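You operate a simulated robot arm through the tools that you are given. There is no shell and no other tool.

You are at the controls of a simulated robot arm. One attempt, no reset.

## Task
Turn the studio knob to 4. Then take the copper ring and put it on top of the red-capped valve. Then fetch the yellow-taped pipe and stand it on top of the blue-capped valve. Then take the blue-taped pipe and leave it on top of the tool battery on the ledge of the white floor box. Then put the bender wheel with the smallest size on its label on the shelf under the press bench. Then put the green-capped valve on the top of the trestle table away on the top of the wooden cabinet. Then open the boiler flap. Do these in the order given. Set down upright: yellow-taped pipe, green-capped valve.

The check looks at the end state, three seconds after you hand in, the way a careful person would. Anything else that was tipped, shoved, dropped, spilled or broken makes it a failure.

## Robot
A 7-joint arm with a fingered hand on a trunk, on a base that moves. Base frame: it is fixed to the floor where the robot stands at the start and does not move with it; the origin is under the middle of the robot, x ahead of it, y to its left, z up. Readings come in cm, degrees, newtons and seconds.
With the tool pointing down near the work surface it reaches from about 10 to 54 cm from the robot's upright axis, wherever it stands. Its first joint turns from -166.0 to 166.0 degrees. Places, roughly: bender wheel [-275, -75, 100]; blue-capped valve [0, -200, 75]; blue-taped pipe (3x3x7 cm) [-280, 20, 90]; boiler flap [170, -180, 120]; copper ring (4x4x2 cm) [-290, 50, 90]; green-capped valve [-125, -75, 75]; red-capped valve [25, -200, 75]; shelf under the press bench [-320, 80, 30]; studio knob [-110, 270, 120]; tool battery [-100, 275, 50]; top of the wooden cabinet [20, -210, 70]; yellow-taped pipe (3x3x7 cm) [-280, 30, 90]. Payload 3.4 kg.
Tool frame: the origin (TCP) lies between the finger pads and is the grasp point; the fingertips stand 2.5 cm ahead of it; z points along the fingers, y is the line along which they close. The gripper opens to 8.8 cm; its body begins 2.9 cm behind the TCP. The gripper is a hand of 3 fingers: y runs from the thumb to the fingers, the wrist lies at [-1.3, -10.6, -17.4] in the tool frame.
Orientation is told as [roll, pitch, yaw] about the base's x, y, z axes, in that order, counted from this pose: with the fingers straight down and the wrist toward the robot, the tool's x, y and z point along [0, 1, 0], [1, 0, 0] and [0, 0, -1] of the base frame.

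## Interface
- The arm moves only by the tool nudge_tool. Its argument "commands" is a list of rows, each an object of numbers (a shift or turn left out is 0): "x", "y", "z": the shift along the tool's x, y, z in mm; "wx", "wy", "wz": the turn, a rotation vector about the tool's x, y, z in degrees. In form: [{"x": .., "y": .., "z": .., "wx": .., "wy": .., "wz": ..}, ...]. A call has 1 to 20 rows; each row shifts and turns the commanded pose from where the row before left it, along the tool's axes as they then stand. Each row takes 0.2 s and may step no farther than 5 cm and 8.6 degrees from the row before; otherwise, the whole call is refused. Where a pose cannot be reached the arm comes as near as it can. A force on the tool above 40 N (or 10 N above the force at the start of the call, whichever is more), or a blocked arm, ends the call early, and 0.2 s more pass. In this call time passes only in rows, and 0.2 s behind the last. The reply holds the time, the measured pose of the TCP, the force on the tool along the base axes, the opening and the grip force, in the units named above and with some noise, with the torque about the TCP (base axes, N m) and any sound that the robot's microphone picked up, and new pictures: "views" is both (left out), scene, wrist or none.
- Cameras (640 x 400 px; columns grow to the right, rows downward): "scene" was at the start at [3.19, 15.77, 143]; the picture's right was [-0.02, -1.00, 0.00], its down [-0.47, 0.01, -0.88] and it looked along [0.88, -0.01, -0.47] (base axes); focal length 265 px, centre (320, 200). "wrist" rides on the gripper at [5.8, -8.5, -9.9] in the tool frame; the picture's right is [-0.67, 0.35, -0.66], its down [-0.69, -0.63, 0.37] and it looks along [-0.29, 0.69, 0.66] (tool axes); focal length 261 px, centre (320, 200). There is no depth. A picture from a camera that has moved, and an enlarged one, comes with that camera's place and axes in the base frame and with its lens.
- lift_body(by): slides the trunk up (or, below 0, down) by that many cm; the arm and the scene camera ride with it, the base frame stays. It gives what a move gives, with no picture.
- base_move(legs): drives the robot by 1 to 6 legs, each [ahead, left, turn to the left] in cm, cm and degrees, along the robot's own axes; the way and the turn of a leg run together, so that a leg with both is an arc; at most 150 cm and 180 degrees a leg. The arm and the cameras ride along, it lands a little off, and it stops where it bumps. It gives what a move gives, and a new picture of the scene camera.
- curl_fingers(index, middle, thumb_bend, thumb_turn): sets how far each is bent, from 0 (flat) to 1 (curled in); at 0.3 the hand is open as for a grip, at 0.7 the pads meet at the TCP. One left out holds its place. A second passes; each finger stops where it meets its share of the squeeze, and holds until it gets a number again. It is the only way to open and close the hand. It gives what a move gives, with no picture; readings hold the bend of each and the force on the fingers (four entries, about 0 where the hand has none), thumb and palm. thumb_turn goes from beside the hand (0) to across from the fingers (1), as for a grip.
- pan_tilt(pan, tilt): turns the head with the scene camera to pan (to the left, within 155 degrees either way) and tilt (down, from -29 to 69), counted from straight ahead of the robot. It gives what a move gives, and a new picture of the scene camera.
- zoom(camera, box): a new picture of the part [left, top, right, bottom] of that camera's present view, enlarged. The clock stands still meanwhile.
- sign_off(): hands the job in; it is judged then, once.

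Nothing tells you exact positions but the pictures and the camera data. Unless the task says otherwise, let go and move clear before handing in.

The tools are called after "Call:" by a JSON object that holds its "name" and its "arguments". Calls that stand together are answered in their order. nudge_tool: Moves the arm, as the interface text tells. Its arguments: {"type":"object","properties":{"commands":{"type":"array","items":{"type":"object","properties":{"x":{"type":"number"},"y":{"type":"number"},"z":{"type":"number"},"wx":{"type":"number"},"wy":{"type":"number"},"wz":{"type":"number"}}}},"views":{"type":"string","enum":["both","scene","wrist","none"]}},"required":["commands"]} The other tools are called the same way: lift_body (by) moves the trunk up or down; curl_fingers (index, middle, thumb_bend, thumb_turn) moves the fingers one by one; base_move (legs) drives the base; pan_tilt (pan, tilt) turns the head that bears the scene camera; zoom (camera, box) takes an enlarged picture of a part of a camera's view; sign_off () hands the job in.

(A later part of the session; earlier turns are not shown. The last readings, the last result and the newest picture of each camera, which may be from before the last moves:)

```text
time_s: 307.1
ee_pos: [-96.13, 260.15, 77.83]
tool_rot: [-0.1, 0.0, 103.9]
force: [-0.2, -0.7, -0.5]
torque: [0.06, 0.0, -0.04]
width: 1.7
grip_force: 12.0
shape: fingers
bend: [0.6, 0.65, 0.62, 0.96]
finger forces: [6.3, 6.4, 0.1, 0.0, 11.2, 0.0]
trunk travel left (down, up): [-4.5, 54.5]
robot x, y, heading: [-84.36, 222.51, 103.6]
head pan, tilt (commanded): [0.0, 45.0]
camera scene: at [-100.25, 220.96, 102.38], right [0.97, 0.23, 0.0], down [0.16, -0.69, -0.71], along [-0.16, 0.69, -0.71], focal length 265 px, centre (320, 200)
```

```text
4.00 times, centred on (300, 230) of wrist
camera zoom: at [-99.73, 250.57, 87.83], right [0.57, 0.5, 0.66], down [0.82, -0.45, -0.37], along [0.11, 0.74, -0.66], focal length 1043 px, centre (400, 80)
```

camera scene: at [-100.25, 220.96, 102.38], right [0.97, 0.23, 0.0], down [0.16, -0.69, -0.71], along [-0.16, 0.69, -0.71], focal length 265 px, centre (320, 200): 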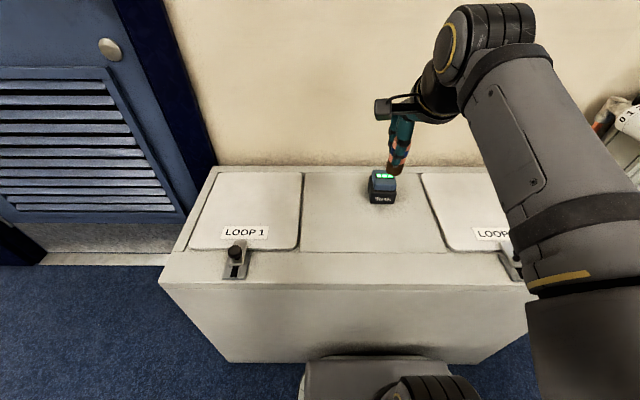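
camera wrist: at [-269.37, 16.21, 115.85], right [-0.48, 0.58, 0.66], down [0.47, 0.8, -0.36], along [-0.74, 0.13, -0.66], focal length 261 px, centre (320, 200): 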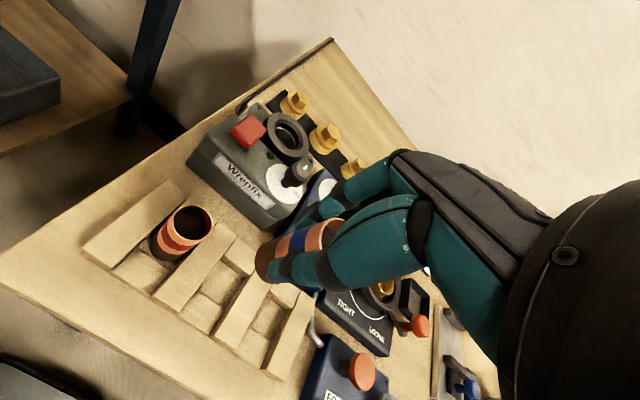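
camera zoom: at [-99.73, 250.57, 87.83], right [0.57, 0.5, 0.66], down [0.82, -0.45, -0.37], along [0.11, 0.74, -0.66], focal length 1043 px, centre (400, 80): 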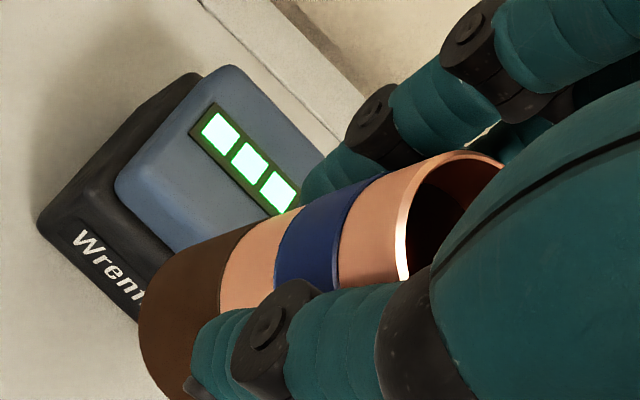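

I'll plumb the pipe (+6° tilt), move out over the battery (pipe target about (-96.7, 272)), and check.

Call:
{"name": "nudge_tool", "arguments": {"commands": [{"wx": 6}, {"x": -7, "y": 39.8, "z": -4.2}, {"x": -7, "y": 39.8, "z": -4.2}, {"x": -7, "y": 39.8, "z": -4.2}], "views": "both"}}

Call:
{"name": "zoom", "arguments": {"camera": "scene", "box": [345, 100, 425, 210]}}

Call:
{"name": "zoom", "arguments": {"camera": "wrist", "box": [180, 180, 380, 305]}}

```text
time_s: 308.1
ee_pos: [-96.8, 272.38, 78.11]
tool_rot: [0.0, 5.9, 104.0]
force: [-0.2, 0.0, -0.3]
torque: [-0.01, 0.03, 0.0]
width: 1.71
grip_force: 12.3
shape: fingers
bend: [0.6, 0.65, 0.62, 0.96]
finger forces: [6.3, 6.4, 0.1, 0.0, 11.2, 0.0]
trunk travel left (down, up): [-4.5, 54.5]
robot x, y, heading: [-84.49, 222.43, 103.3]
head pan, tilt (commanded): [0.0, 45.0]
camera scene: at [-100.24, 220.93, 102.39], right [0.97, 0.23, 0.0], down [0.16, -0.69, -0.71], along [-0.16, 0.69, -0.71], focal length 265 px, centre (320, 200)
camera wrist: at [-100.71, 263.73, 88.79], right [0.55, 0.56, 0.62], down [0.82, -0.48, -0.3], along [0.13, 0.67, -0.73], focal length 261 px, centre (320, 200)
```

scene: 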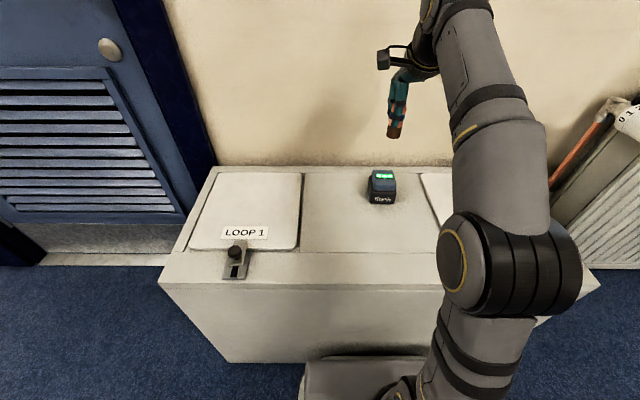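
wrist: 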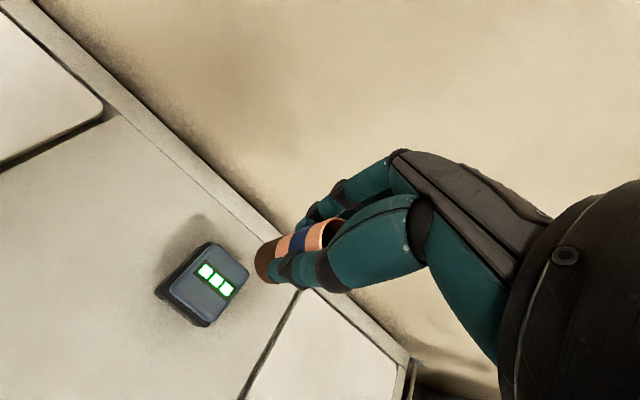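

```text
3.64 times, centred on (385, 155) of scene
camera zoom: at [-100.24, 220.93, 102.39], right [0.97, 0.23, 0.0], down [0.16, -0.69, -0.71], along [-0.16, 0.69, -0.71], focal length 963 px, centre (84, 364)
```

zoom: 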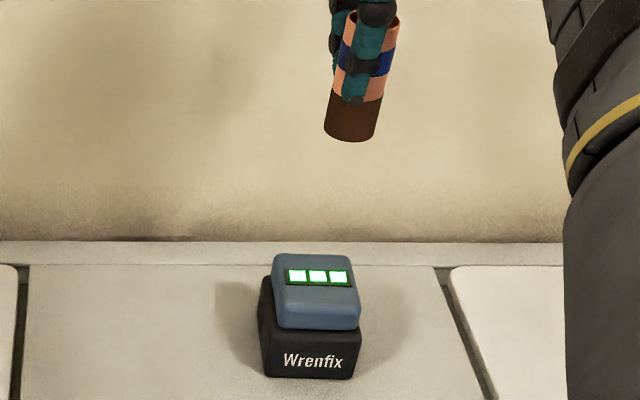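

```text
3.20 times, centred on (280, 242) of wrist
camera zoom: at [-100.71, 263.73, 88.79], right [0.55, 0.56, 0.62], down [0.82, -0.48, -0.3], along [0.13, 0.67, -0.73], focal length 834 px, centre (448, 64)
```

zoom: 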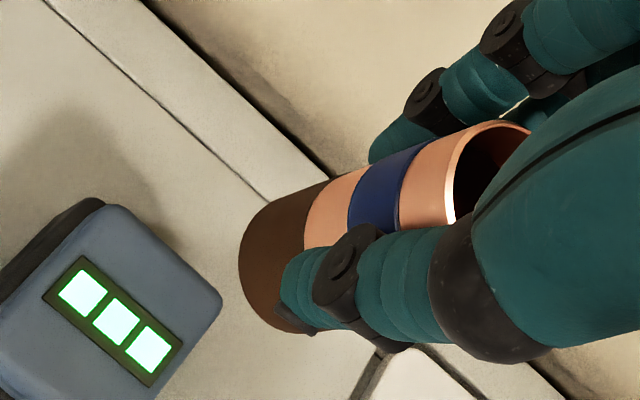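

Wrist-based estimate puts the battery top centre at about (-96.65, 270.9, 61.4). I'll pull back 1.3 cm and lower to just above it.

Call:
{"name": "nudge_tool", "arguments": {"commands": [{"x": 3, "y": -12.5, "z": 1.3}, {"y": 4.2, "z": 39.8}, {"y": 3.7, "z": 34.8}], "views": "both"}}

Call:
{"name": "zoom", "arguments": {"camera": "scene", "box": [345, 120, 425, 210]}}

Call:
{"name": "zoom", "arguments": {"camera": "wrist", "box": [180, 180, 380, 305]}}

```text
time_s: 308.9
ee_pos: [-96.9, 271.38, 70.22]
tool_rot: [-0.2, 6.0, 103.8]
force: [0.1, -0.1, 0.0]
torque: [0.02, 0.01, 0.02]
width: 1.68
grip_force: 12.2
shape: fingers
bend: [0.61, 0.65, 0.62, 0.95]
finger forces: [6.2, 6.5, 0.1, 0.0, 11.2, 0.0]
trunk travel left (down, up): [-4.5, 54.5]
robot x, y, heading: [-84.19, 222.58, 103.0]
head pan, tilt (commanded): [0.0, 45.0]
camera scene: at [-100.25, 220.96, 102.39], right [0.97, 0.23, 0.0], down [0.16, -0.69, -0.71], along [-0.16, 0.69, -0.71], focal length 265 px, centre (320, 200)
camera wrist: at [-100.77, 262.84, 81.0], right [0.55, 0.56, 0.62], down [0.82, -0.48, -0.3], along [0.13, 0.67, -0.73], focal length 261 px, centre (320, 200)
```

scene: 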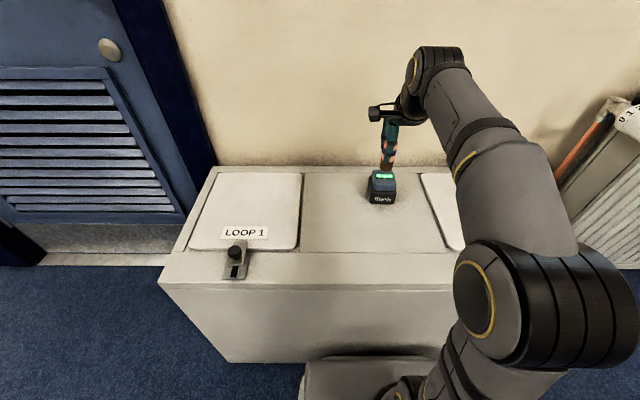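
wrist: 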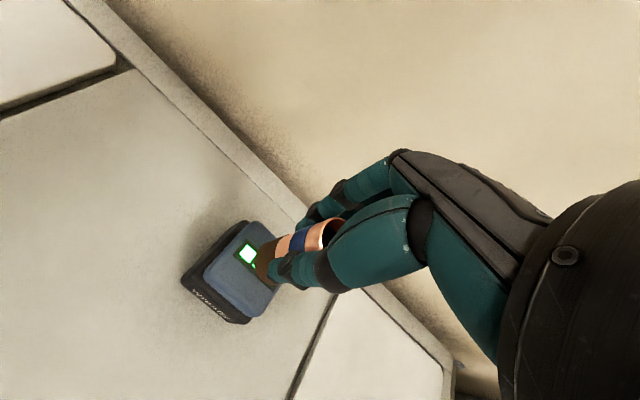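

```text
4.44 times, centred on (385, 165) of scene
camera zoom: at [-100.25, 220.96, 102.39], right [0.97, 0.23, 0.0], down [0.16, -0.69, -0.71], along [-0.16, 0.69, -0.71], focal length 1176 px, centre (31, 356)
```

zoom: 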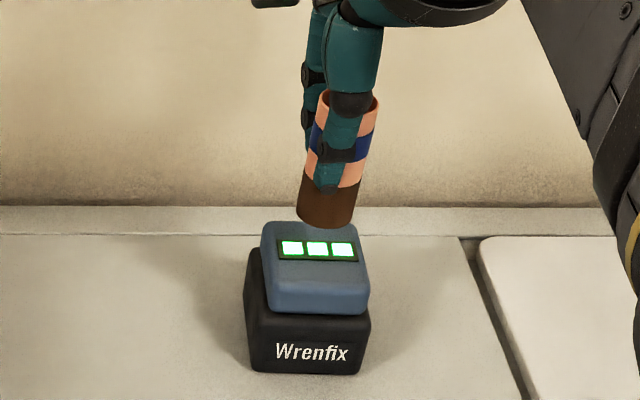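

```text
3.20 times, centred on (280, 242) of wrist
camera zoom: at [-100.77, 262.84, 81.0], right [0.55, 0.56, 0.62], down [0.82, -0.48, -0.3], along [0.13, 0.67, -0.73], focal length 834 px, centre (448, 64)
```

zoom: 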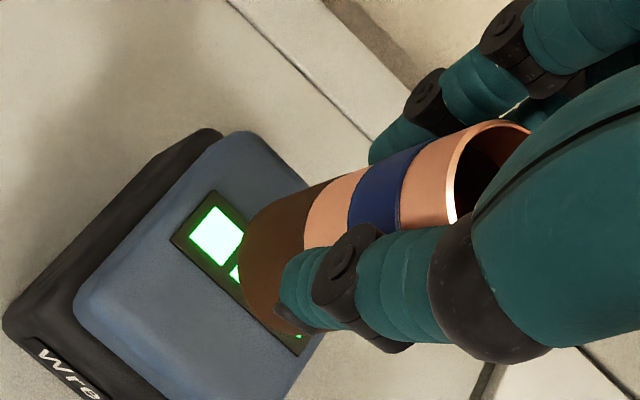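

Aligned over the battery's top. Lowering to contact.

Call:
{"name": "nudge_tool", "arguments": {"commands": [{"y": 1.1, "z": 19.9}, {"y": 0.5, "z": 5}], "views": "none"}}

Call:
{"name": "zoom", "arguments": {"camera": "scene", "box": [345, 120, 425, 210]}}

Call:
{"name": "zoom", "arguments": {"camera": "wrist", "box": [180, 180, 380, 305]}}

```text
time_s: 309.5
ee_pos: [-97.2, 271.2, 68.07]
tool_rot: [-0.1, 6.0, 103.9]
force: [0.2, -0.2, -0.5]
torque: [0.01, -0.02, -0.05]
width: 1.68
grip_force: 11.6
shape: fingers
bend: [0.61, 0.65, 0.62, 0.95]
finger forces: [6.4, 6.7, 0.0, 0.0, 11.1, 0.0]
trunk travel left (down, up): [-4.5, 54.5]
robot x, y, heading: [-84.21, 222.44, 103.2]
head pan, tilt (commanded): [0.0, 45.0]
```

```text
4.44 times, centred on (385, 165) of scene
camera zoom: at [-100.25, 220.96, 102.39], right [0.97, 0.23, 0.0], down [0.16, -0.69, -0.71], along [-0.16, 0.69, -0.71], focal length 1176 px, centre (31, 356)
```

zoom: 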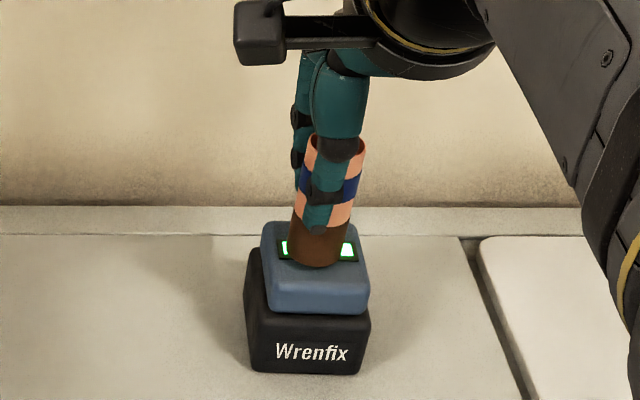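

```text
3.20 times, centred on (280, 242) of wrist
camera zoom: at [-100.91, 262.53, 78.74], right [0.55, 0.56, 0.62], down [0.83, -0.48, -0.3], along [0.13, 0.67, -0.73], focal length 834 px, centre (448, 64)
```

zoom: 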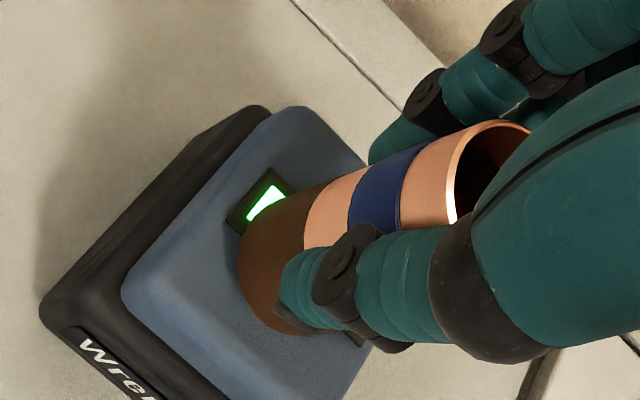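

Call:
{"name": "nudge_tool", "arguments": {"commands": [{"y": 0.5, "z": 4}, {"y": 0.2, "z": 2}], "views": "none"}}

Call:
{"name": "nudge_tool", "arguments": {"commands": [{"y": 0.2, "z": 2}, {"y": 0.2, "z": 2}], "views": "none"}}

```text
time_s: 310.1
ee_pos: [-97.13, 271.1, 67.35]
tool_rot: [0.0, 5.8, 103.7]
force: [-1.1, 0.3, 4.7]
torque: [0.02, 0.02, 0.04]
width: 1.69
grip_force: 13.2
shape: fingers
bend: [0.71, 0.65, 0.62, 0.95]
finger forces: [6.6, 7.4, 0.0, 0.0, 12.2, 0.0]
trunk travel left (down, up): [-4.5, 54.5]
robot x, y, heading: [-84.1, 222.65, 103.6]
head pan, tilt (commanded): [0.0, 45.0]
```

```text
time_s: 310.7
ee_pos: [-97.02, 271.07, 67.25]
tool_rot: [-0.1, 5.7, 103.8]
force: [-2.4, 2.9, 17.9]
torque: [0.14, 0.09, 0.03]
width: 1.71
grip_force: 15.7
shape: fingers
bend: [0.71, 0.65, 0.62, 0.95]
finger forces: [8.2, 9.8, 0.0, 0.1, 13.4, 0.0]
trunk travel left (down, up): [-4.5, 54.5]
robot x, y, heading: [-84.21, 222.81, 103.6]
head pan, tilt (commanded): [0.0, 45.0]
```

Contact on the battery (battery top ≈ 61.7). Easing off and checking before releasing.

Call:
{"name": "nudge_tool", "arguments": {"commands": [{"z": -3}], "views": "none"}}

Call:
{"name": "zoom", "arguments": {"camera": "scene", "box": [345, 120, 425, 210]}}

Call:
{"name": "zoom", "arguments": {"camera": "wrist", "box": [180, 180, 380, 305]}}

```text
time_s: 311.1
ee_pos: [-97.14, 271.04, 67.3]
tool_rot: [-0.1, 6.0, 103.9]
force: [-2.4, 2.1, 11.5]
torque: [0.2, 0.04, 0.02]
width: 1.68
grip_force: 14.3
shape: fingers
bend: [0.71, 0.65, 0.62, 0.95]
finger forces: [8.9, 8.4, 0.0, 0.1, 12.3, 0.0]
trunk travel left (down, up): [-4.5, 54.5]
robot x, y, heading: [-84.59, 222.36, 103.6]
head pan, tilt (commanded): [0.0, 45.0]
```

```text
4.44 times, centred on (385, 165) of scene
camera zoom: at [-100.25, 220.91, 102.38], right [0.97, 0.23, 0.0], down [0.16, -0.69, -0.71], along [-0.16, 0.69, -0.71], focal length 1176 px, centre (31, 356)
```

zoom: 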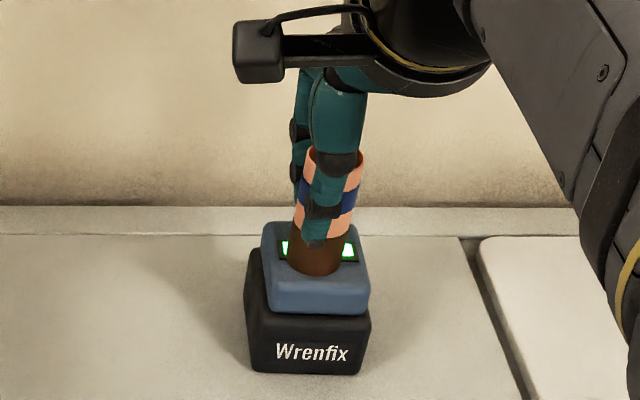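

```text
3.20 times, centred on (280, 242) of wrist
camera zoom: at [-100.85, 262.43, 77.99], right [0.55, 0.56, 0.62], down [0.82, -0.48, -0.3], along [0.13, 0.67, -0.73], focal length 834 px, centre (448, 64)
```

zoom: 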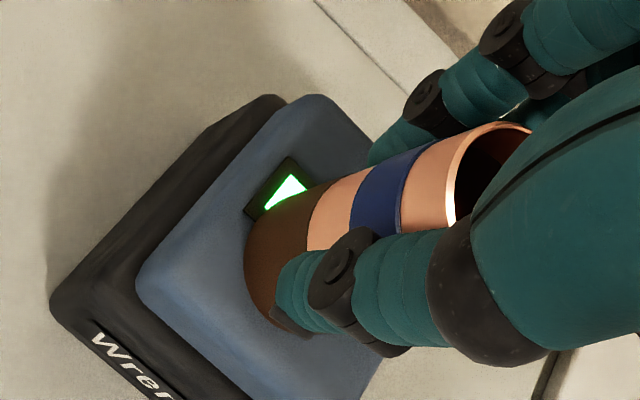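

Centered on the battery. Releasing slowly.

Call:
{"name": "nudge_tool", "arguments": {"commands": [{"z": -1.5}], "views": "none"}}

Call:
{"name": "curl_fingers", "arguments": {"index": 0.57, "middle": 0.57, "thumb_bend": 0.57}}

Call:
{"name": "zoom", "arguments": {"camera": "scene", "box": [345, 120, 425, 210]}}

Call:
{"name": "curl_fingers", "arguments": {"index": 0.42, "middle": 0.42, "thumb_bend": 0.42}}

Call:
{"name": "nudge_tool", "arguments": {"commands": [{"y": -1.6, "z": -14.9}, {"y": -2.1, "z": -19.9}, {"y": -3.1, "z": -29.8}, {"y": -4.2, "z": -39.8}, {"y": -4.2, "z": -39.8}], "views": "both"}}

```text
time_s: 311.5
ee_pos: [-96.99, 271.07, 67.2]
tool_rot: [-0.1, 6.1, 103.8]
force: [-1.3, 0.3, 3.4]
torque: [0.05, 0.03, -0.02]
width: 1.67
grip_force: 13.2
shape: fingers
bend: [0.71, 0.65, 0.62, 0.95]
finger forces: [7.3, 7.1, 0.0, 0.0, 11.2, 0.0]
trunk travel left (down, up): [-4.5, 54.5]
robot x, y, heading: [-84.56, 222.47, 103.4]
head pan, tilt (commanded): [0.0, 45.0]
```

```text
time_s: 312.5
ee_pos: [-96.99, 271.0, 67.39]
tool_rot: [-0.1, 6.1, 103.8]
force: [-0.5, -0.5, -1.2]
torque: [-0.02, 0.0, 0.01]
width: 2.85
grip_force: 0.0
shape: fingers
bend: [0.56, 0.56, 0.56, 0.97]
finger forces: [0.1, 0.0, 0.0, 0.0, 0.1, 0.0]
trunk travel left (down, up): [-4.5, 54.5]
robot x, y, heading: [-84.2, 222.35, 103.5]
head pan, tilt (commanded): [0.0, 45.0]
```

```text
4.44 times, centred on (385, 165) of scene
camera zoom: at [-100.25, 220.96, 102.39], right [0.97, 0.23, 0.0], down [0.16, -0.69, -0.71], along [-0.16, 0.69, -0.71], focal length 1176 px, centre (31, 356)
```

zoom: 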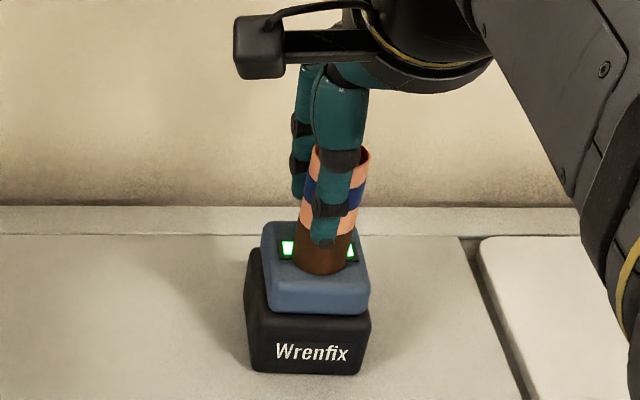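

```text
time_s: 313.5
ee_pos: [-97.08, 271.08, 67.38]
tool_rot: [-0.1, 6.0, 103.8]
force: [0.3, 0.2, -0.2]
torque: [0.0, 0.01, 0.01]
width: 5.85
grip_force: 0.1
shape: fingers
bend: [0.42, 0.42, 0.42, 0.97]
finger forces: [0.0, 0.1, 0.0, 0.0, 0.1, 0.0]
trunk travel left (down, up): [-4.5, 54.5]
robot x, y, heading: [-84.08, 222.53, 103.4]
head pan, tilt (commanded): [0.0, 45.0]
```

```text
time_s: 314.7
ee_pos: [-97.02, 271.05, 82.0]
tool_rot: [-0.2, 6.1, 103.8]
force: [0.3, -0.4, 0.0]
torque: [0.03, 0.04, 0.04]
width: 5.89
grip_force: 0.1
shape: fingers
bend: [0.42, 0.42, 0.42, 0.97]
finger forces: [0.0, 0.0, 0.0, 0.0, 0.1, 0.0]
trunk travel left (down, up): [-4.5, 54.5]
robot x, y, heading: [-84.57, 222.41, 103.5]
head pan, tilt (commanded): [0.0, 45.0]
camera scene: at [-100.25, 220.95, 102.39], right [0.97, 0.23, 0.0], down [0.16, -0.69, -0.71], along [-0.16, 0.69, -0.71], focal length 265 px, centre (320, 200)
camera wrist: at [-100.82, 262.52, 92.73], right [0.55, 0.56, 0.62], down [0.82, -0.48, -0.3], along [0.13, 0.67, -0.73], focal length 261 px, centre (320, 200)
```

scene: 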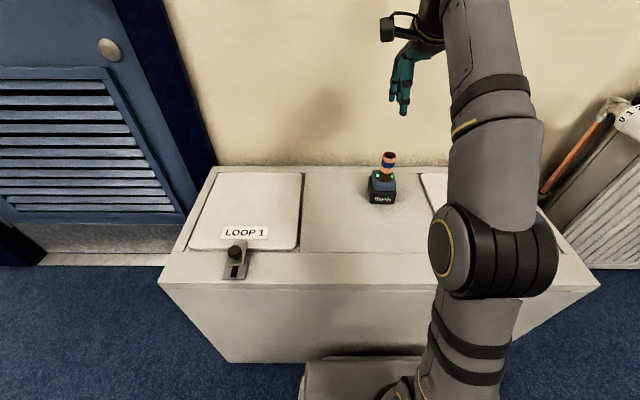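
wrist: 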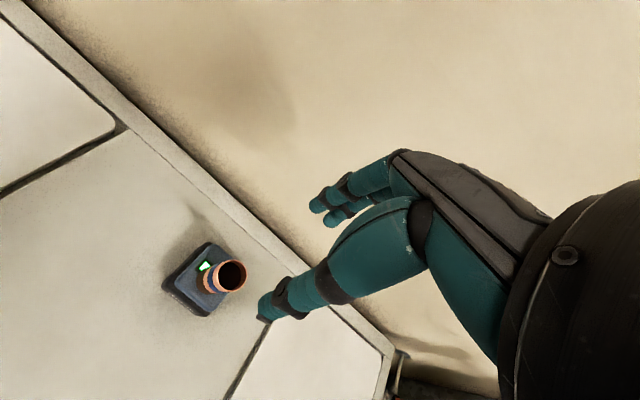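

The blue-taped pipe stands on the battery. Next: the bender wheels. I'll pull the arm back, raise the trunk again, and drive round to the bender bench.

Call:
{"name": "nudge_tool", "arguments": {"commands": [{"y": -3, "z": -30}, {"wx": -6}, {"y": -40}, {"y": -40}, {"y": -40}], "views": "none"}}

Call:
{"name": "base_move", "arguments": {"legs": [[-30, 0, -1], [0, 146, 0]]}}

Call:
{"name": "lift_body", "arguments": {"by": 28}}

Call:
{"name": "base_move", "arguments": {"legs": [[0, 0, 90], [0, 105, 0]]}}

```text
time_s: 315.9
ee_pos: [-94.26, 259.33, 83.81]
tool_rot: [-0.1, 0.0, 103.8]
force: [-1.4, 0.8, -0.6]
torque: [-0.02, 0.01, 0.01]
width: 5.9
grip_force: 0.0
shape: fingers
bend: [0.42, 0.42, 0.42, 0.97]
finger forces: [0.0, 0.0, 0.1, 0.0, 0.0, 0.0]
out of reach, approached as far as the arm can: row 1
trunk travel left (down, up): [-4.5, 54.5]
robot x, y, heading: [-84.41, 222.68, 103.4]
head pan, tilt (commanded): [0.0, 45.0]
```

```text
time_s: 325.0
ee_pos: [-232.4, 198.38, 84.0]
tool_rot: [-0.1, -0.1, 101.8]
force: [-0.4, 0.4, 0.8]
torque: [-0.02, -0.01, 0.01]
width: 5.9
grip_force: 0.0
shape: fingers
bend: [0.42, 0.42, 0.42, 0.97]
finger forces: [0.0, 0.1, 0.0, 0.0, 0.0, 0.0]
trunk travel left (down, up): [-4.5, 54.5]
robot x, y, heading: [-223.76, 161.01, 101.4]
head pan, tilt (commanded): [0.0, 45.0]
camera scene: at [-239.75, 160.26, 102.39], right [0.98, 0.2, 0.0], down [0.14, -0.69, -0.71], along [-0.14, 0.69, -0.71], focal length 265 px, centre (320, 200)
```

scene: 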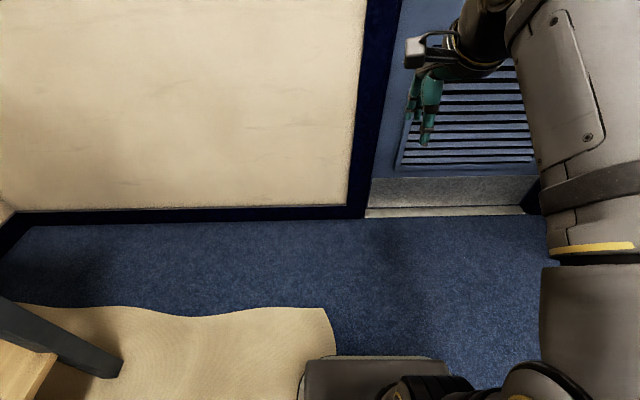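

```text
time_s: 327.9
ee_pos: [-232.44, 198.59, 112.0]
tool_rot: [-0.1, 0.1, 101.7]
force: [0.4, -0.5, -0.5]
torque: [0.01, -0.01, 0.01]
width: 5.9
grip_force: 0.1
shape: fingers
bend: [0.42, 0.42, 0.42, 0.97]
finger forces: [0.0, 0.1, 0.0, 0.1, 0.0, 0.0]
trunk travel left (down, up): [-32.5, 26.5]
robot x, y, heading: [-224.02, 160.98, 101.3]
head pan, tilt (commanded): [0.0, 45.0]
```

```text
time_s: 337.1
ee_pos: [-239.24, 48.21, 111.95]
tool_rot: [-0.1, 0.0, -167.4]
force: [0.3, 0.8, 0.2]
torque: [-0.01, -0.01, 0.02]
width: 5.88
grip_force: 0.1
shape: fingers
bend: [0.42, 0.42, 0.42, 0.97]
finger forces: [0.0, 0.0, 0.0, 0.0, 0.0, 0.1]
trunk travel left (down, up): [-32.5, 26.5]
robot x, y, heading: [-202.34, 57.3, -167.9]
head pan, tilt (commanded): [0.0, 45.0]
camera scene: at [-200.73, 41.42, 130.39], right [-0.21, 0.98, 0.0], down [0.69, 0.15, -0.71], along [-0.69, -0.15, -0.71], focal length 265 px, centre (320, 200)
```

scene: 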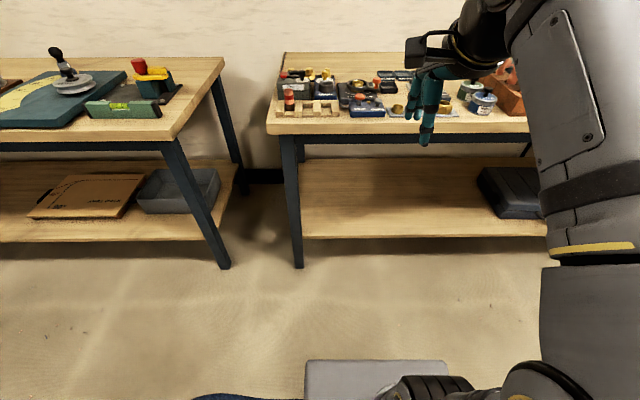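

Call:
{"name": "base_move", "arguments": {"legs": [[5, 0, 0], [0, 95, 0]]}}

Call:
{"name": "pan_tilt", "arguments": {"pan": 5, "tilt": 25}}

```text
time_s: 342.7
ee_pos: [-225.21, -46.11, 111.9]
tool_rot: [-0.1, 0.0, -168.7]
force: [-0.2, -0.9, -0.5]
torque: [0.0, 0.0, -0.02]
width: 5.89
grip_force: 0.1
shape: fingers
bend: [0.42, 0.42, 0.42, 0.97]
finger forces: [0.0, 0.0, 0.0, 0.0, 0.0, 0.0]
trunk travel left (down, up): [-32.5, 26.5]
robot x, y, heading: [-187.71, -37.76, -169.3]
head pan, tilt (commanded): [0.0, 45.0]
camera scene: at [-186.89, -53.84, 130.39], right [-0.19, 0.98, 0.0], down [0.69, 0.13, -0.71], along [-0.69, -0.13, -0.71], focal length 265 px, centre (320, 200)
```

scene: 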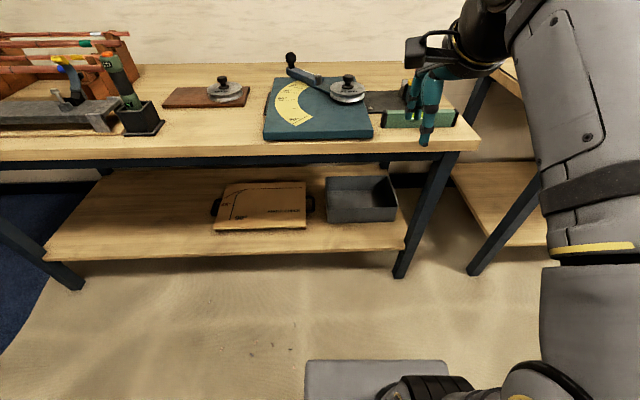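

```text
time_s: 343.5
ee_pos: [-225.24, -46.12, 111.98]
tool_rot: [-0.2, 0.0, -168.7]
force: [-0.4, 0.1, 0.3]
torque: [-0.01, 0.02, 0.0]
width: 5.9
grip_force: 0.0
shape: fingers
bend: [0.42, 0.42, 0.42, 0.97]
finger forces: [0.0, 0.1, 0.0, 0.0, 0.0, 0.1]
trunk travel left (down, up): [-32.5, 26.5]
robot x, y, heading: [-187.88, -38.09, -169.0]
head pan, tilt (commanded): [5.0, 25.0]
camera scene: at [-187.77, -54.82, 133.44], right [-0.27, 0.96, 0.0], down [0.41, 0.12, -0.91], along [-0.87, -0.25, -0.42], focal length 265 px, centre (320, 200)
```

scene: 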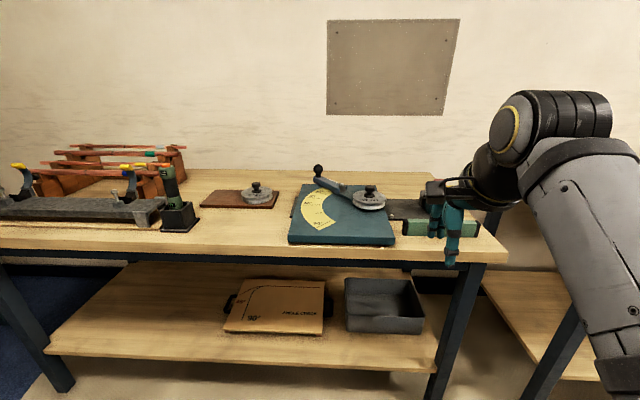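

Call:
{"name": "zoom", "arguments": {"camera": "scene", "box": [190, 150, 410, 255]}}

Call:
{"name": "zoom", "arguments": {"camera": "scene", "box": [335, 165, 405, 225]}}

Call:
{"name": "zoom", "arguments": {"camera": "scene", "box": [195, 165, 285, 220]}}

Call:
{"name": "zoom", "arguments": {"camera": "scene", "box": [0, 130, 200, 240]}}

```text
2.91 times, centred on (300, 202) of scene
camera zoom: at [-187.77, -54.82, 133.44], right [-0.27, 0.96, 0.0], down [0.41, 0.12, -0.91], along [-0.87, -0.25, -0.42], focal length 770 px, centre (378, 193)
```

zoom: 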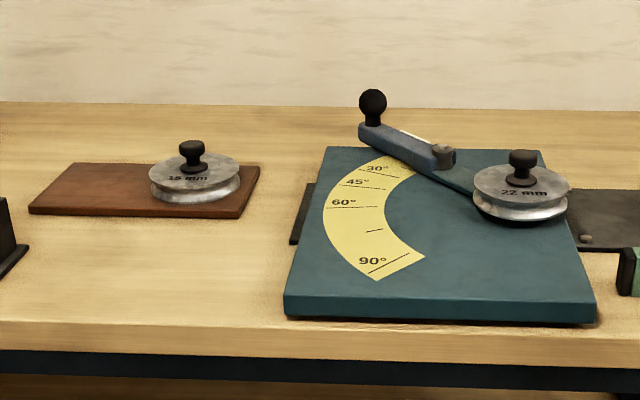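

```text
6.67 times, centred on (370, 195) of scene
camera zoom: at [-187.77, -54.82, 133.44], right [-0.27, 0.96, 0.0], down [0.41, 0.12, -0.91], along [-0.87, -0.25, -0.42], focal length 1765 px, centre (-13, 233)
```

zoom: 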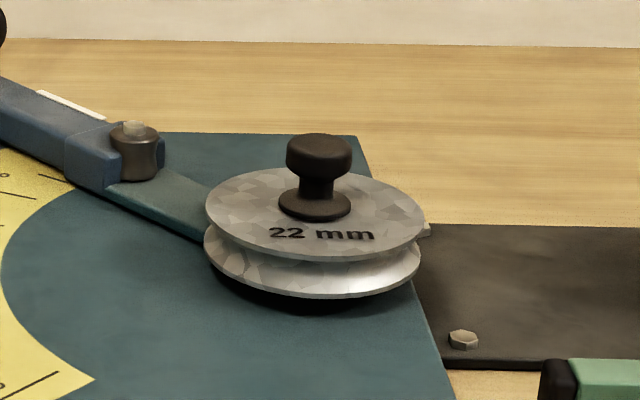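

```text
7.11 times, centred on (240, 192) of scene
camera zoom: at [-187.77, -54.82, 133.44], right [-0.27, 0.96, 0.0], down [0.41, 0.12, -0.91], along [-0.87, -0.25, -0.42], focal length 1882 px, centre (889, 253)
```

zoom: 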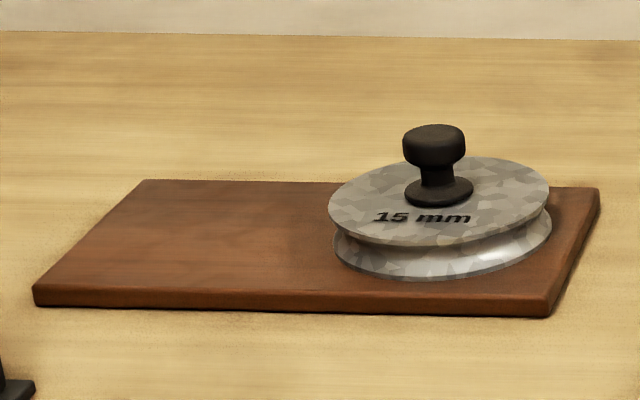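

```text
3.20 times, centred on (100, 185) of scene
camera zoom: at [-187.77, -54.82, 133.44], right [-0.27, 0.96, 0.0], down [0.41, 0.12, -0.91], along [-0.87, -0.25, -0.42], focal length 847 px, centre (1024, 248)
```

zoom: 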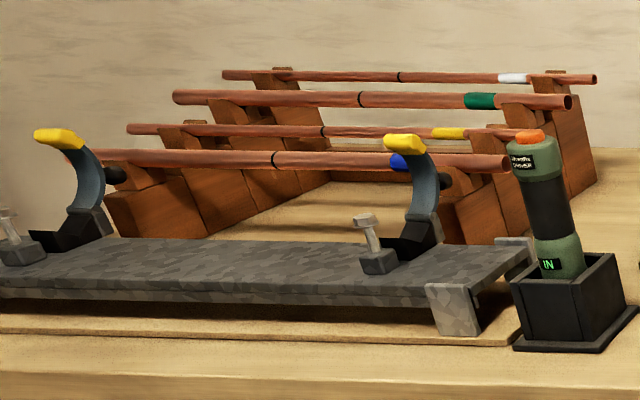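

Two bender wheels: 22 mm on the bender and 15 mm on the brown board; the 15 mm one is the smallest. It lies at about (-271, -104). I'll align with it and approach the bench.

Call:
{"name": "base_move", "arguments": {"legs": [[0, 0, 1.4], [0, 46, 0], [25, 0, 0]]}}

Call:
{"name": "pan_tilt", "arguments": {"pan": 0, "tilt": 40}}

```text
time_s: 348.1
ee_pos: [-239.79, -98.15, 111.88]
tool_rot: [-0.1, 0.1, -166.8]
force: [0.2, -0.6, -0.8]
torque: [0.01, -0.02, 0.0]
width: 5.88
grip_force: 0.0
shape: fingers
bend: [0.42, 0.42, 0.42, 0.97]
finger forces: [0.1, 0.0, 0.0, 0.1, 0.1, 0.0]
trunk travel left (down, up): [-32.5, 26.5]
robot x, y, heading: [-202.79, -88.78, -167.3]
head pan, tilt (commanded): [5.0, 25.0]
camera scene: at [-202.07, -105.57, 133.45], right [-0.31, 0.95, 0.0], down [0.4, 0.13, -0.91], along [-0.86, -0.28, -0.42], focal length 265 px, centre (320, 200)
```

scene: 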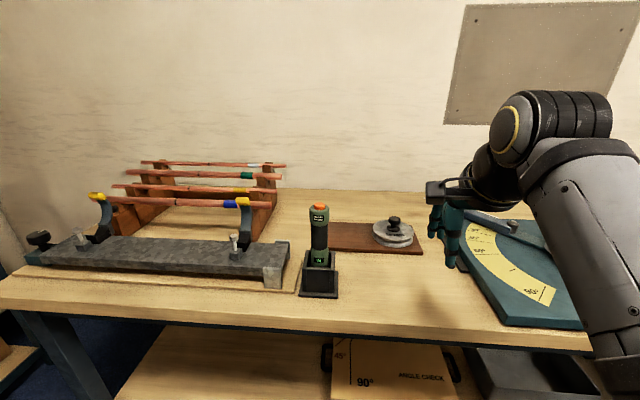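

```text
time_s: 348.9
ee_pos: [-239.79, -98.22, 111.91]
tool_rot: [-0.1, 0.1, -166.8]
force: [-0.2, 0.3, -0.2]
torque: [0.02, -0.01, -0.01]
width: 5.9
grip_force: 0.1
shape: fingers
bend: [0.42, 0.42, 0.42, 0.97]
finger forces: [0.0, 0.0, 0.1, 0.0, 0.0, 0.0]
trunk travel left (down, up): [-32.5, 26.5]
robot x, y, heading: [-202.65, -88.47, -167.2]
head pan, tilt (commanded): [0.0, 40.0]
camera scene: at [-201.59, -104.64, 131.12], right [-0.22, 0.98, 0.0], down [0.63, 0.14, -0.77], along [-0.75, -0.17, -0.64], focal length 265 px, centre (320, 200)
```

scene: 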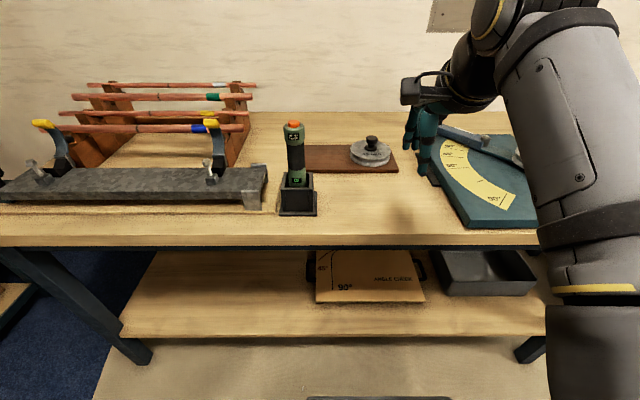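

Call:
{"name": "zoom", "arguments": {"camera": "scene", "box": [295, 115, 415, 190]}}

Call:
{"name": "zoom", "arguments": {"camera": "wrist", "box": [0, 0, 640, 400]}}

```text
5.33 times, centred on (355, 152) of scene
camera zoom: at [-201.59, -104.64, 131.12], right [-0.22, 0.98, 0.0], down [0.63, 0.14, -0.77], along [-0.75, -0.17, -0.64], focal length 1412 px, centre (133, 453)
```

zoom: 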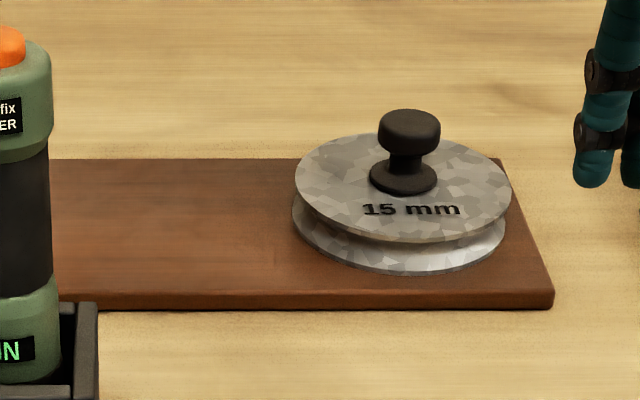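

```text
1.00 times, centred on (320, 200) of wrist (not enlarged: the box is as wide or as high as the picture)
camera zoom: at [-230.13, -101.89, 121.86], right [-0.49, 0.57, 0.66], down [0.46, 0.81, -0.37], along [-0.74, 0.12, -0.66], focal length 261 px, centre (320, 200)
```

zoom: 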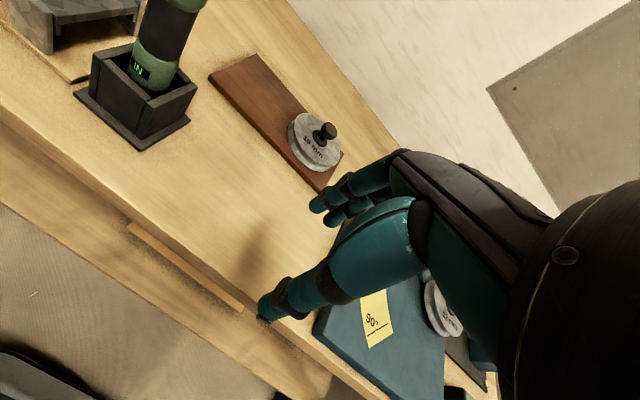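

The 15 mm wheel's knob is at (-274.0, -105.55, 94.9). I'll move 20 cm closer (staying clear of the bench legs and shelf).

Call:
{"name": "base_move", "arguments": {"legs": [[20, 1, 0]]}}

Call:
{"name": "pan_tilt", "arguments": {"pan": -5, "tilt": 45}}

```text
time_s: 350.4
ee_pos: [-258.31, -103.42, 111.86]
tool_rot: [0.0, 0.0, -166.7]
force: [-0.5, 0.6, -0.4]
torque: [0.02, 0.0, 0.01]
width: 5.92
grip_force: 0.0
shape: fingers
bend: [0.42, 0.42, 0.42, 0.97]
finger forces: [0.0, 0.0, 0.0, 0.1, 0.0, 0.0]
trunk travel left (down, up): [-32.5, 26.5]
robot x, y, heading: [-221.06, -93.71, -166.9]
head pan, tilt (commanded): [0.0, 40.0]
camera scene: at [-220.2, -109.9, 131.11], right [-0.22, 0.97, 0.0], down [0.63, 0.14, -0.77], along [-0.75, -0.17, -0.64], focal length 265 px, centre (320, 200)
```

scene: 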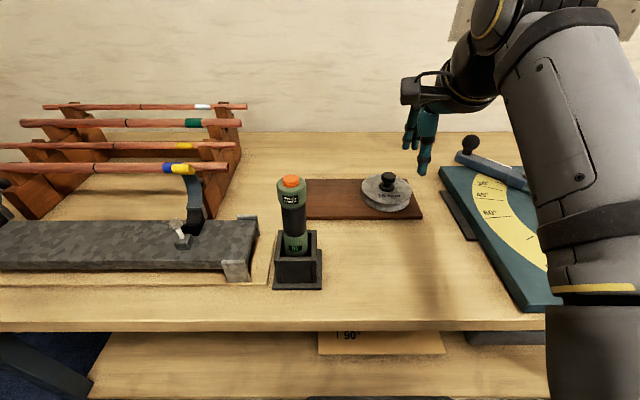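

```text
time_s: 351.1
ee_pos: [-258.46, -103.6, 111.87]
tool_rot: [0.0, 0.0, -166.8]
force: [0.8, 0.8, -0.1]
torque: [0.01, -0.01, 0.0]
width: 5.89
grip_force: 0.1
shape: fingers
bend: [0.42, 0.42, 0.42, 0.97]
finger forces: [0.1, 0.0, 0.0, 0.0, 0.1, 0.0]
trunk travel left (down, up): [-32.5, 26.5]
robot x, y, heading: [-221.65, -94.11, -166.9]
head pan, tilt (commanded): [-5.0, 45.0]
camera scene: at [-219.97, -109.13, 130.39], right [-0.14, 0.99, 0.0], down [0.7, 0.1, -0.71], along [-0.7, -0.1, -0.71], focal length 265 px, centre (320, 200)
```

scene: 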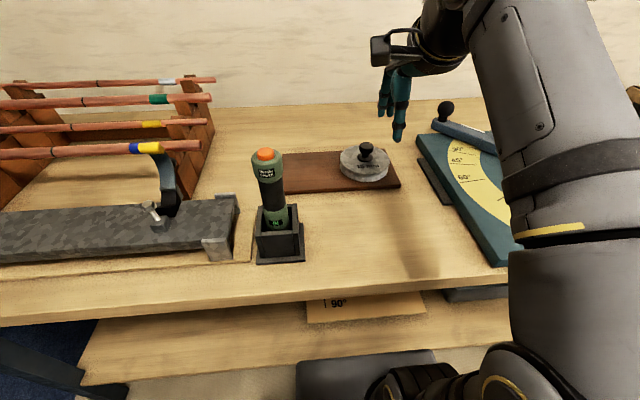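

Call:
{"name": "zoom", "arguments": {"camera": "scene", "box": [320, 110, 420, 210]}}

Call:
{"name": "zoom", "arguments": {"camera": "wrist", "box": [0, 0, 640, 400]}}

```text
4.00 times, centred on (370, 160) of scene
camera zoom: at [-219.97, -109.13, 130.39], right [-0.14, 0.99, 0.0], down [0.7, 0.1, -0.71], along [-0.7, -0.1, -0.71], focal length 1059 px, centre (120, 360)
```

zoom: 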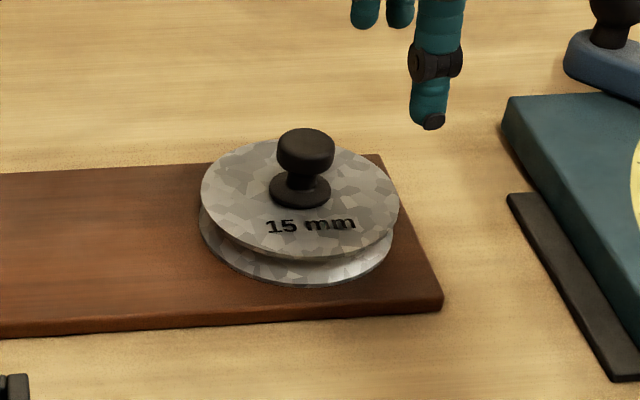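

```text
1.00 times, centred on (320, 200) of wrist (not enlarged: the box is as wide or as high as the picture)
camera zoom: at [-248.74, -107.21, 121.86], right [-0.49, 0.57, 0.66], down [0.45, 0.81, -0.37], along [-0.74, 0.12, -0.66], focal length 261 px, centre (320, 200)
```

zoom: 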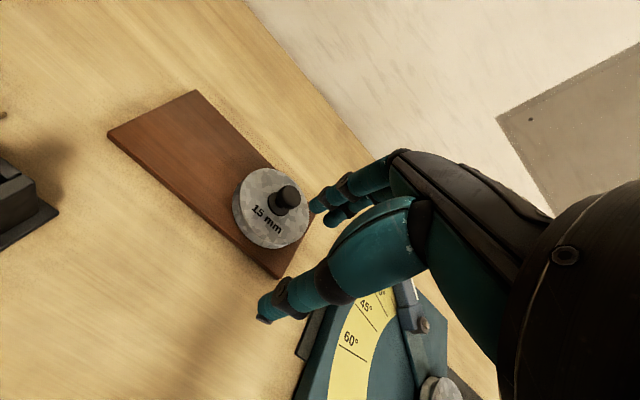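

Call:
{"name": "nudge_tool", "arguments": {"commands": [{"x": -4, "y": 39}, {"x": -4, "y": 39}, {"x": -4, "y": 39}, {"x": -3.5, "y": 39}, {"z": 40}, {"z": 40}], "views": "both"}}

```text
time_s: 352.5
ee_pos: [-274.05, -105.54, 103.71]
tool_rot: [-0.1, -0.1, -166.6]
force: [-0.3, 0.0, 0.1]
torque: [-0.03, 0.0, 0.03]
width: 5.89
grip_force: 0.0
shape: fingers
bend: [0.42, 0.42, 0.42, 0.97]
finger forces: [0.0, 0.0, 0.1, 0.1, 0.1, 0.0]
trunk travel left (down, up): [-32.5, 26.5]
robot x, y, heading: [-221.1, -94.13, -166.8]
head pan, tilt (commanded): [-5.0, 45.0]
camera scene: at [-219.95, -109.12, 130.39], right [-0.14, 0.99, 0.0], down [0.7, 0.1, -0.71], along [-0.7, -0.1, -0.71], focal length 265 px, centre (320, 200)
camera wrist: at [-264.22, -109.28, 113.55], right [-0.49, 0.57, 0.66], down [0.45, 0.81, -0.37], along [-0.74, 0.12, -0.66], focal length 261 px, centre (320, 200)
```

scene: 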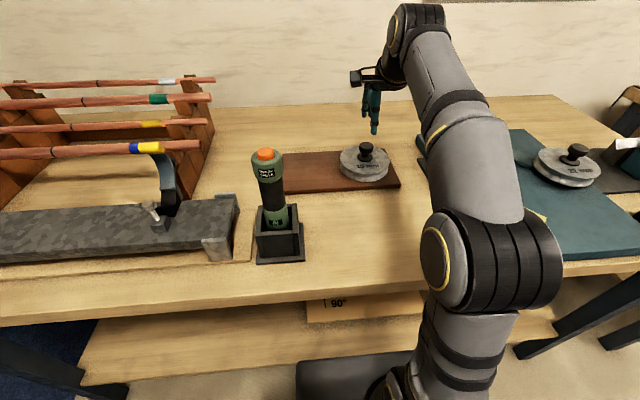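
wrist: 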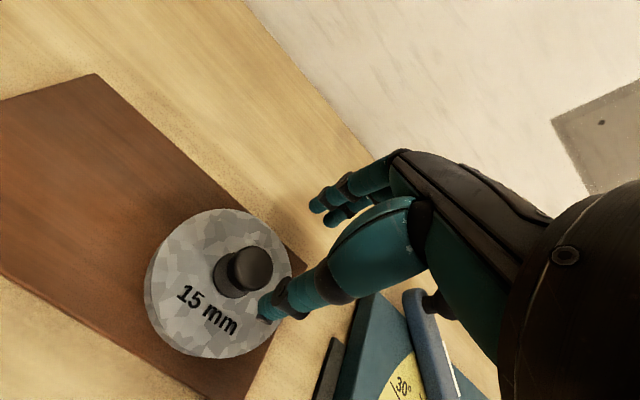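

Call:
{"name": "nudge_tool", "arguments": {"commands": [{"y": -1, "z": 40}, {"z": 25}, {"z": 10}], "views": "both"}}

Call:
{"name": "zoom", "arguments": {"camera": "wrist", "box": [200, 150, 440, 300]}}

Call:
{"name": "zoom", "arguments": {"camera": "scene", "box": [320, 110, 420, 210]}}

```text
time_s: 353.3
ee_pos: [-273.95, -105.88, 96.28]
tool_rot: [-0.1, -0.1, -166.7]
force: [-0.3, 0.2, -0.2]
torque: [-0.01, 0.0, -0.01]
width: 5.89
grip_force: 0.0
shape: fingers
bend: [0.42, 0.42, 0.42, 0.97]
finger forces: [0.0, 0.0, 0.1, 0.0, 0.0, 0.1]
trunk travel left (down, up): [-32.5, 26.5]
robot x, y, heading: [-221.45, -94.08, -167.2]
head pan, tilt (commanded): [-5.0, 45.0]
camera scene: at [-219.98, -109.13, 130.39], right [-0.14, 0.99, 0.0], down [0.7, 0.1, -0.71], along [-0.7, -0.1, -0.71], focal length 265 px, centre (320, 200)
camera wrist: at [-264.23, -109.47, 106.21], right [-0.49, 0.57, 0.66], down [0.45, 0.81, -0.37], along [-0.74, 0.12, -0.66], focal length 261 px, centre (320, 200)
```

scene: 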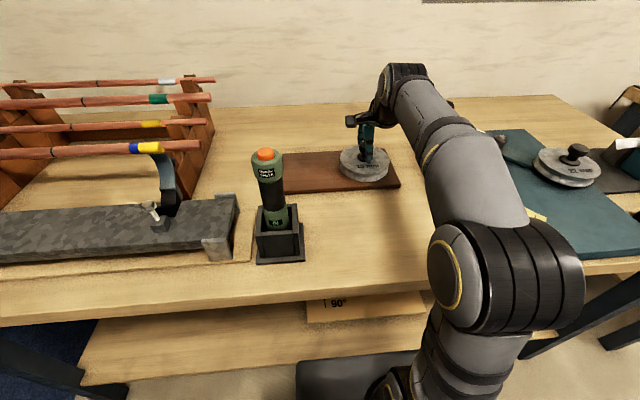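
wrist: 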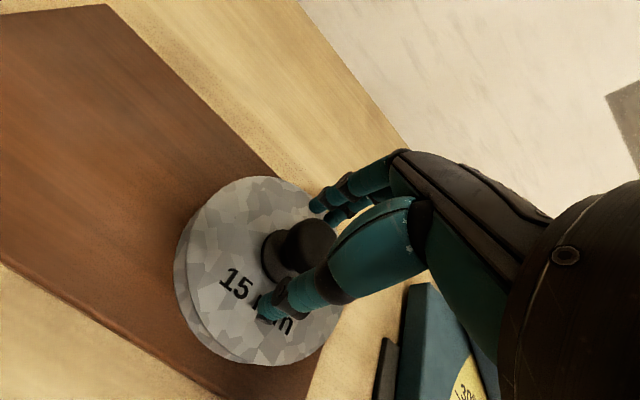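

```text
2.67 times, centred on (320, 225) of wrist
camera zoom: at [-264.23, -109.47, 106.21], right [-0.49, 0.57, 0.66], down [0.45, 0.81, -0.37], along [-0.74, 0.12, -0.66], focal length 695 px, centre (320, 133)
```

zoom: 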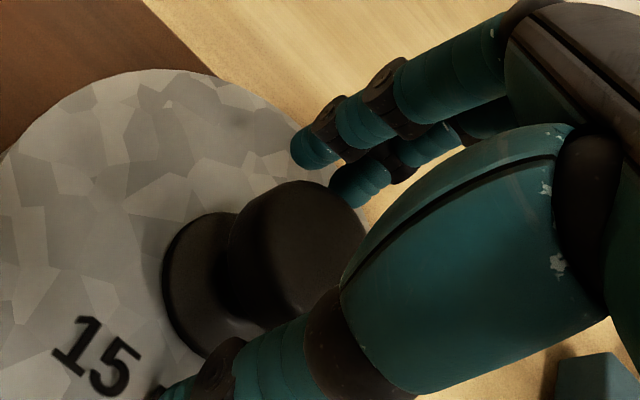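

```text
4.00 times, centred on (370, 160) of scene
camera zoom: at [-219.98, -109.13, 130.39], right [-0.14, 0.99, 0.0], down [0.7, 0.1, -0.71], along [-0.7, -0.1, -0.71], focal length 1059 px, centre (120, 360)
```

zoom: 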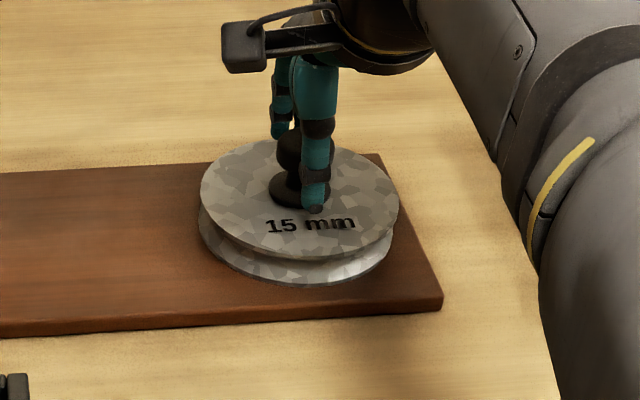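

Aligned over the knob. Lowering a few mm and closing around its head.

Call:
{"name": "nudge_tool", "arguments": {"commands": [{"z": 4}], "views": "none"}}

Call:
{"name": "curl_fingers", "arguments": {"index": 0.56, "middle": 0.56, "thumb_bend": 0.56}}

Call:
{"name": "curl_fingers", "arguments": {"index": 0.66, "middle": 0.66, "thumb_bend": 0.66}}

Call:
{"name": "zoom", "arguments": {"camera": "wrist", "box": [200, 150, 440, 300]}}

Call:
{"name": "zoom", "arguments": {"camera": "scene", "box": [320, 110, 420, 210]}}

```text
time_s: 353.7
ee_pos: [-273.92, -105.84, 95.91]
tool_rot: [0.0, 0.0, -166.6]
force: [-0.9, -0.3, -0.4]
torque: [0.01, -0.02, 0.01]
width: 5.9
grip_force: 0.0
shape: fingers
bend: [0.42, 0.42, 0.42, 0.97]
finger forces: [0.0, 0.0, 0.0, 0.0, 0.0, 0.0]
trunk travel left (down, up): [-32.5, 26.5]
robot x, y, heading: [-221.29, -94.31, -166.9]
head pan, tilt (commanded): [-5.0, 45.0]
```

```text
time_s: 354.7
ee_pos: [-274.04, -105.76, 95.93]
tool_rot: [-0.2, 0.0, -166.7]
force: [-0.7, -1.4, -0.2]
torque: [-0.02, -0.03, 0.0]
width: 3.0
grip_force: 0.4
shape: fingers
bend: [0.55, 0.56, 0.56, 0.97]
finger forces: [0.5, 0.1, 0.0, 0.0, 0.0, 0.0]
trunk travel left (down, up): [-32.5, 26.5]
robot x, y, heading: [-221.0, -94.43, -167.4]
head pan, tilt (commanded): [-5.0, 45.0]
```

```text
time_s: 355.7
ee_pos: [-273.97, -105.72, 95.94]
tool_rot: [-0.1, 0.0, -166.7]
force: [-0.2, -0.7, -0.1]
torque: [0.01, -0.03, 0.01]
width: 2.27
grip_force: 6.9
shape: fingers
bend: [0.6, 0.62, 0.59, 0.97]
finger forces: [3.7, 3.4, 0.1, 0.0, 6.7, 0.0]
trunk travel left (down, up): [-32.5, 26.5]
robot x, y, heading: [-221.52, -94.15, -166.9]
head pan, tilt (commanded): [-5.0, 45.0]
```

```text
2.67 times, centred on (320, 225) of wrist
camera zoom: at [-264.34, -109.46, 105.83], right [-0.49, 0.57, 0.66], down [0.45, 0.81, -0.36], along [-0.74, 0.12, -0.66], focal length 695 px, centre (320, 133)
```

zoom: 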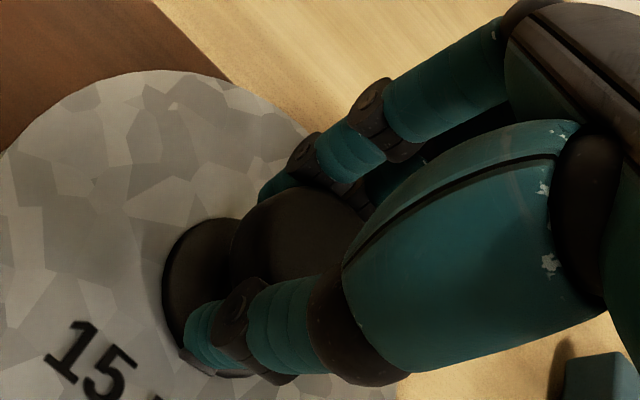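

```text
4.00 times, centred on (370, 160) of scene
camera zoom: at [-220.0, -109.13, 130.39], right [-0.14, 0.99, 0.0], down [0.7, 0.1, -0.71], along [-0.7, -0.1, -0.71], focal length 1059 px, centre (120, 360)
```

zoom: 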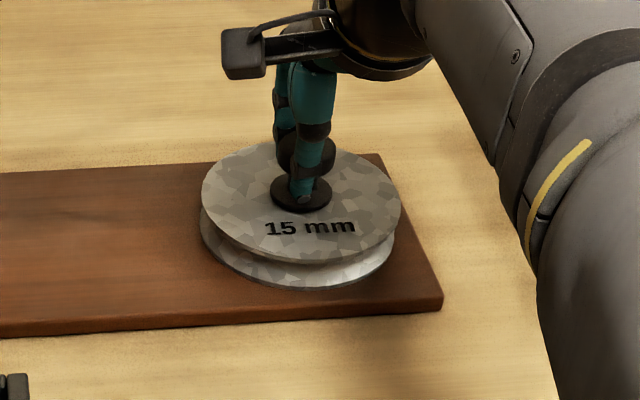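

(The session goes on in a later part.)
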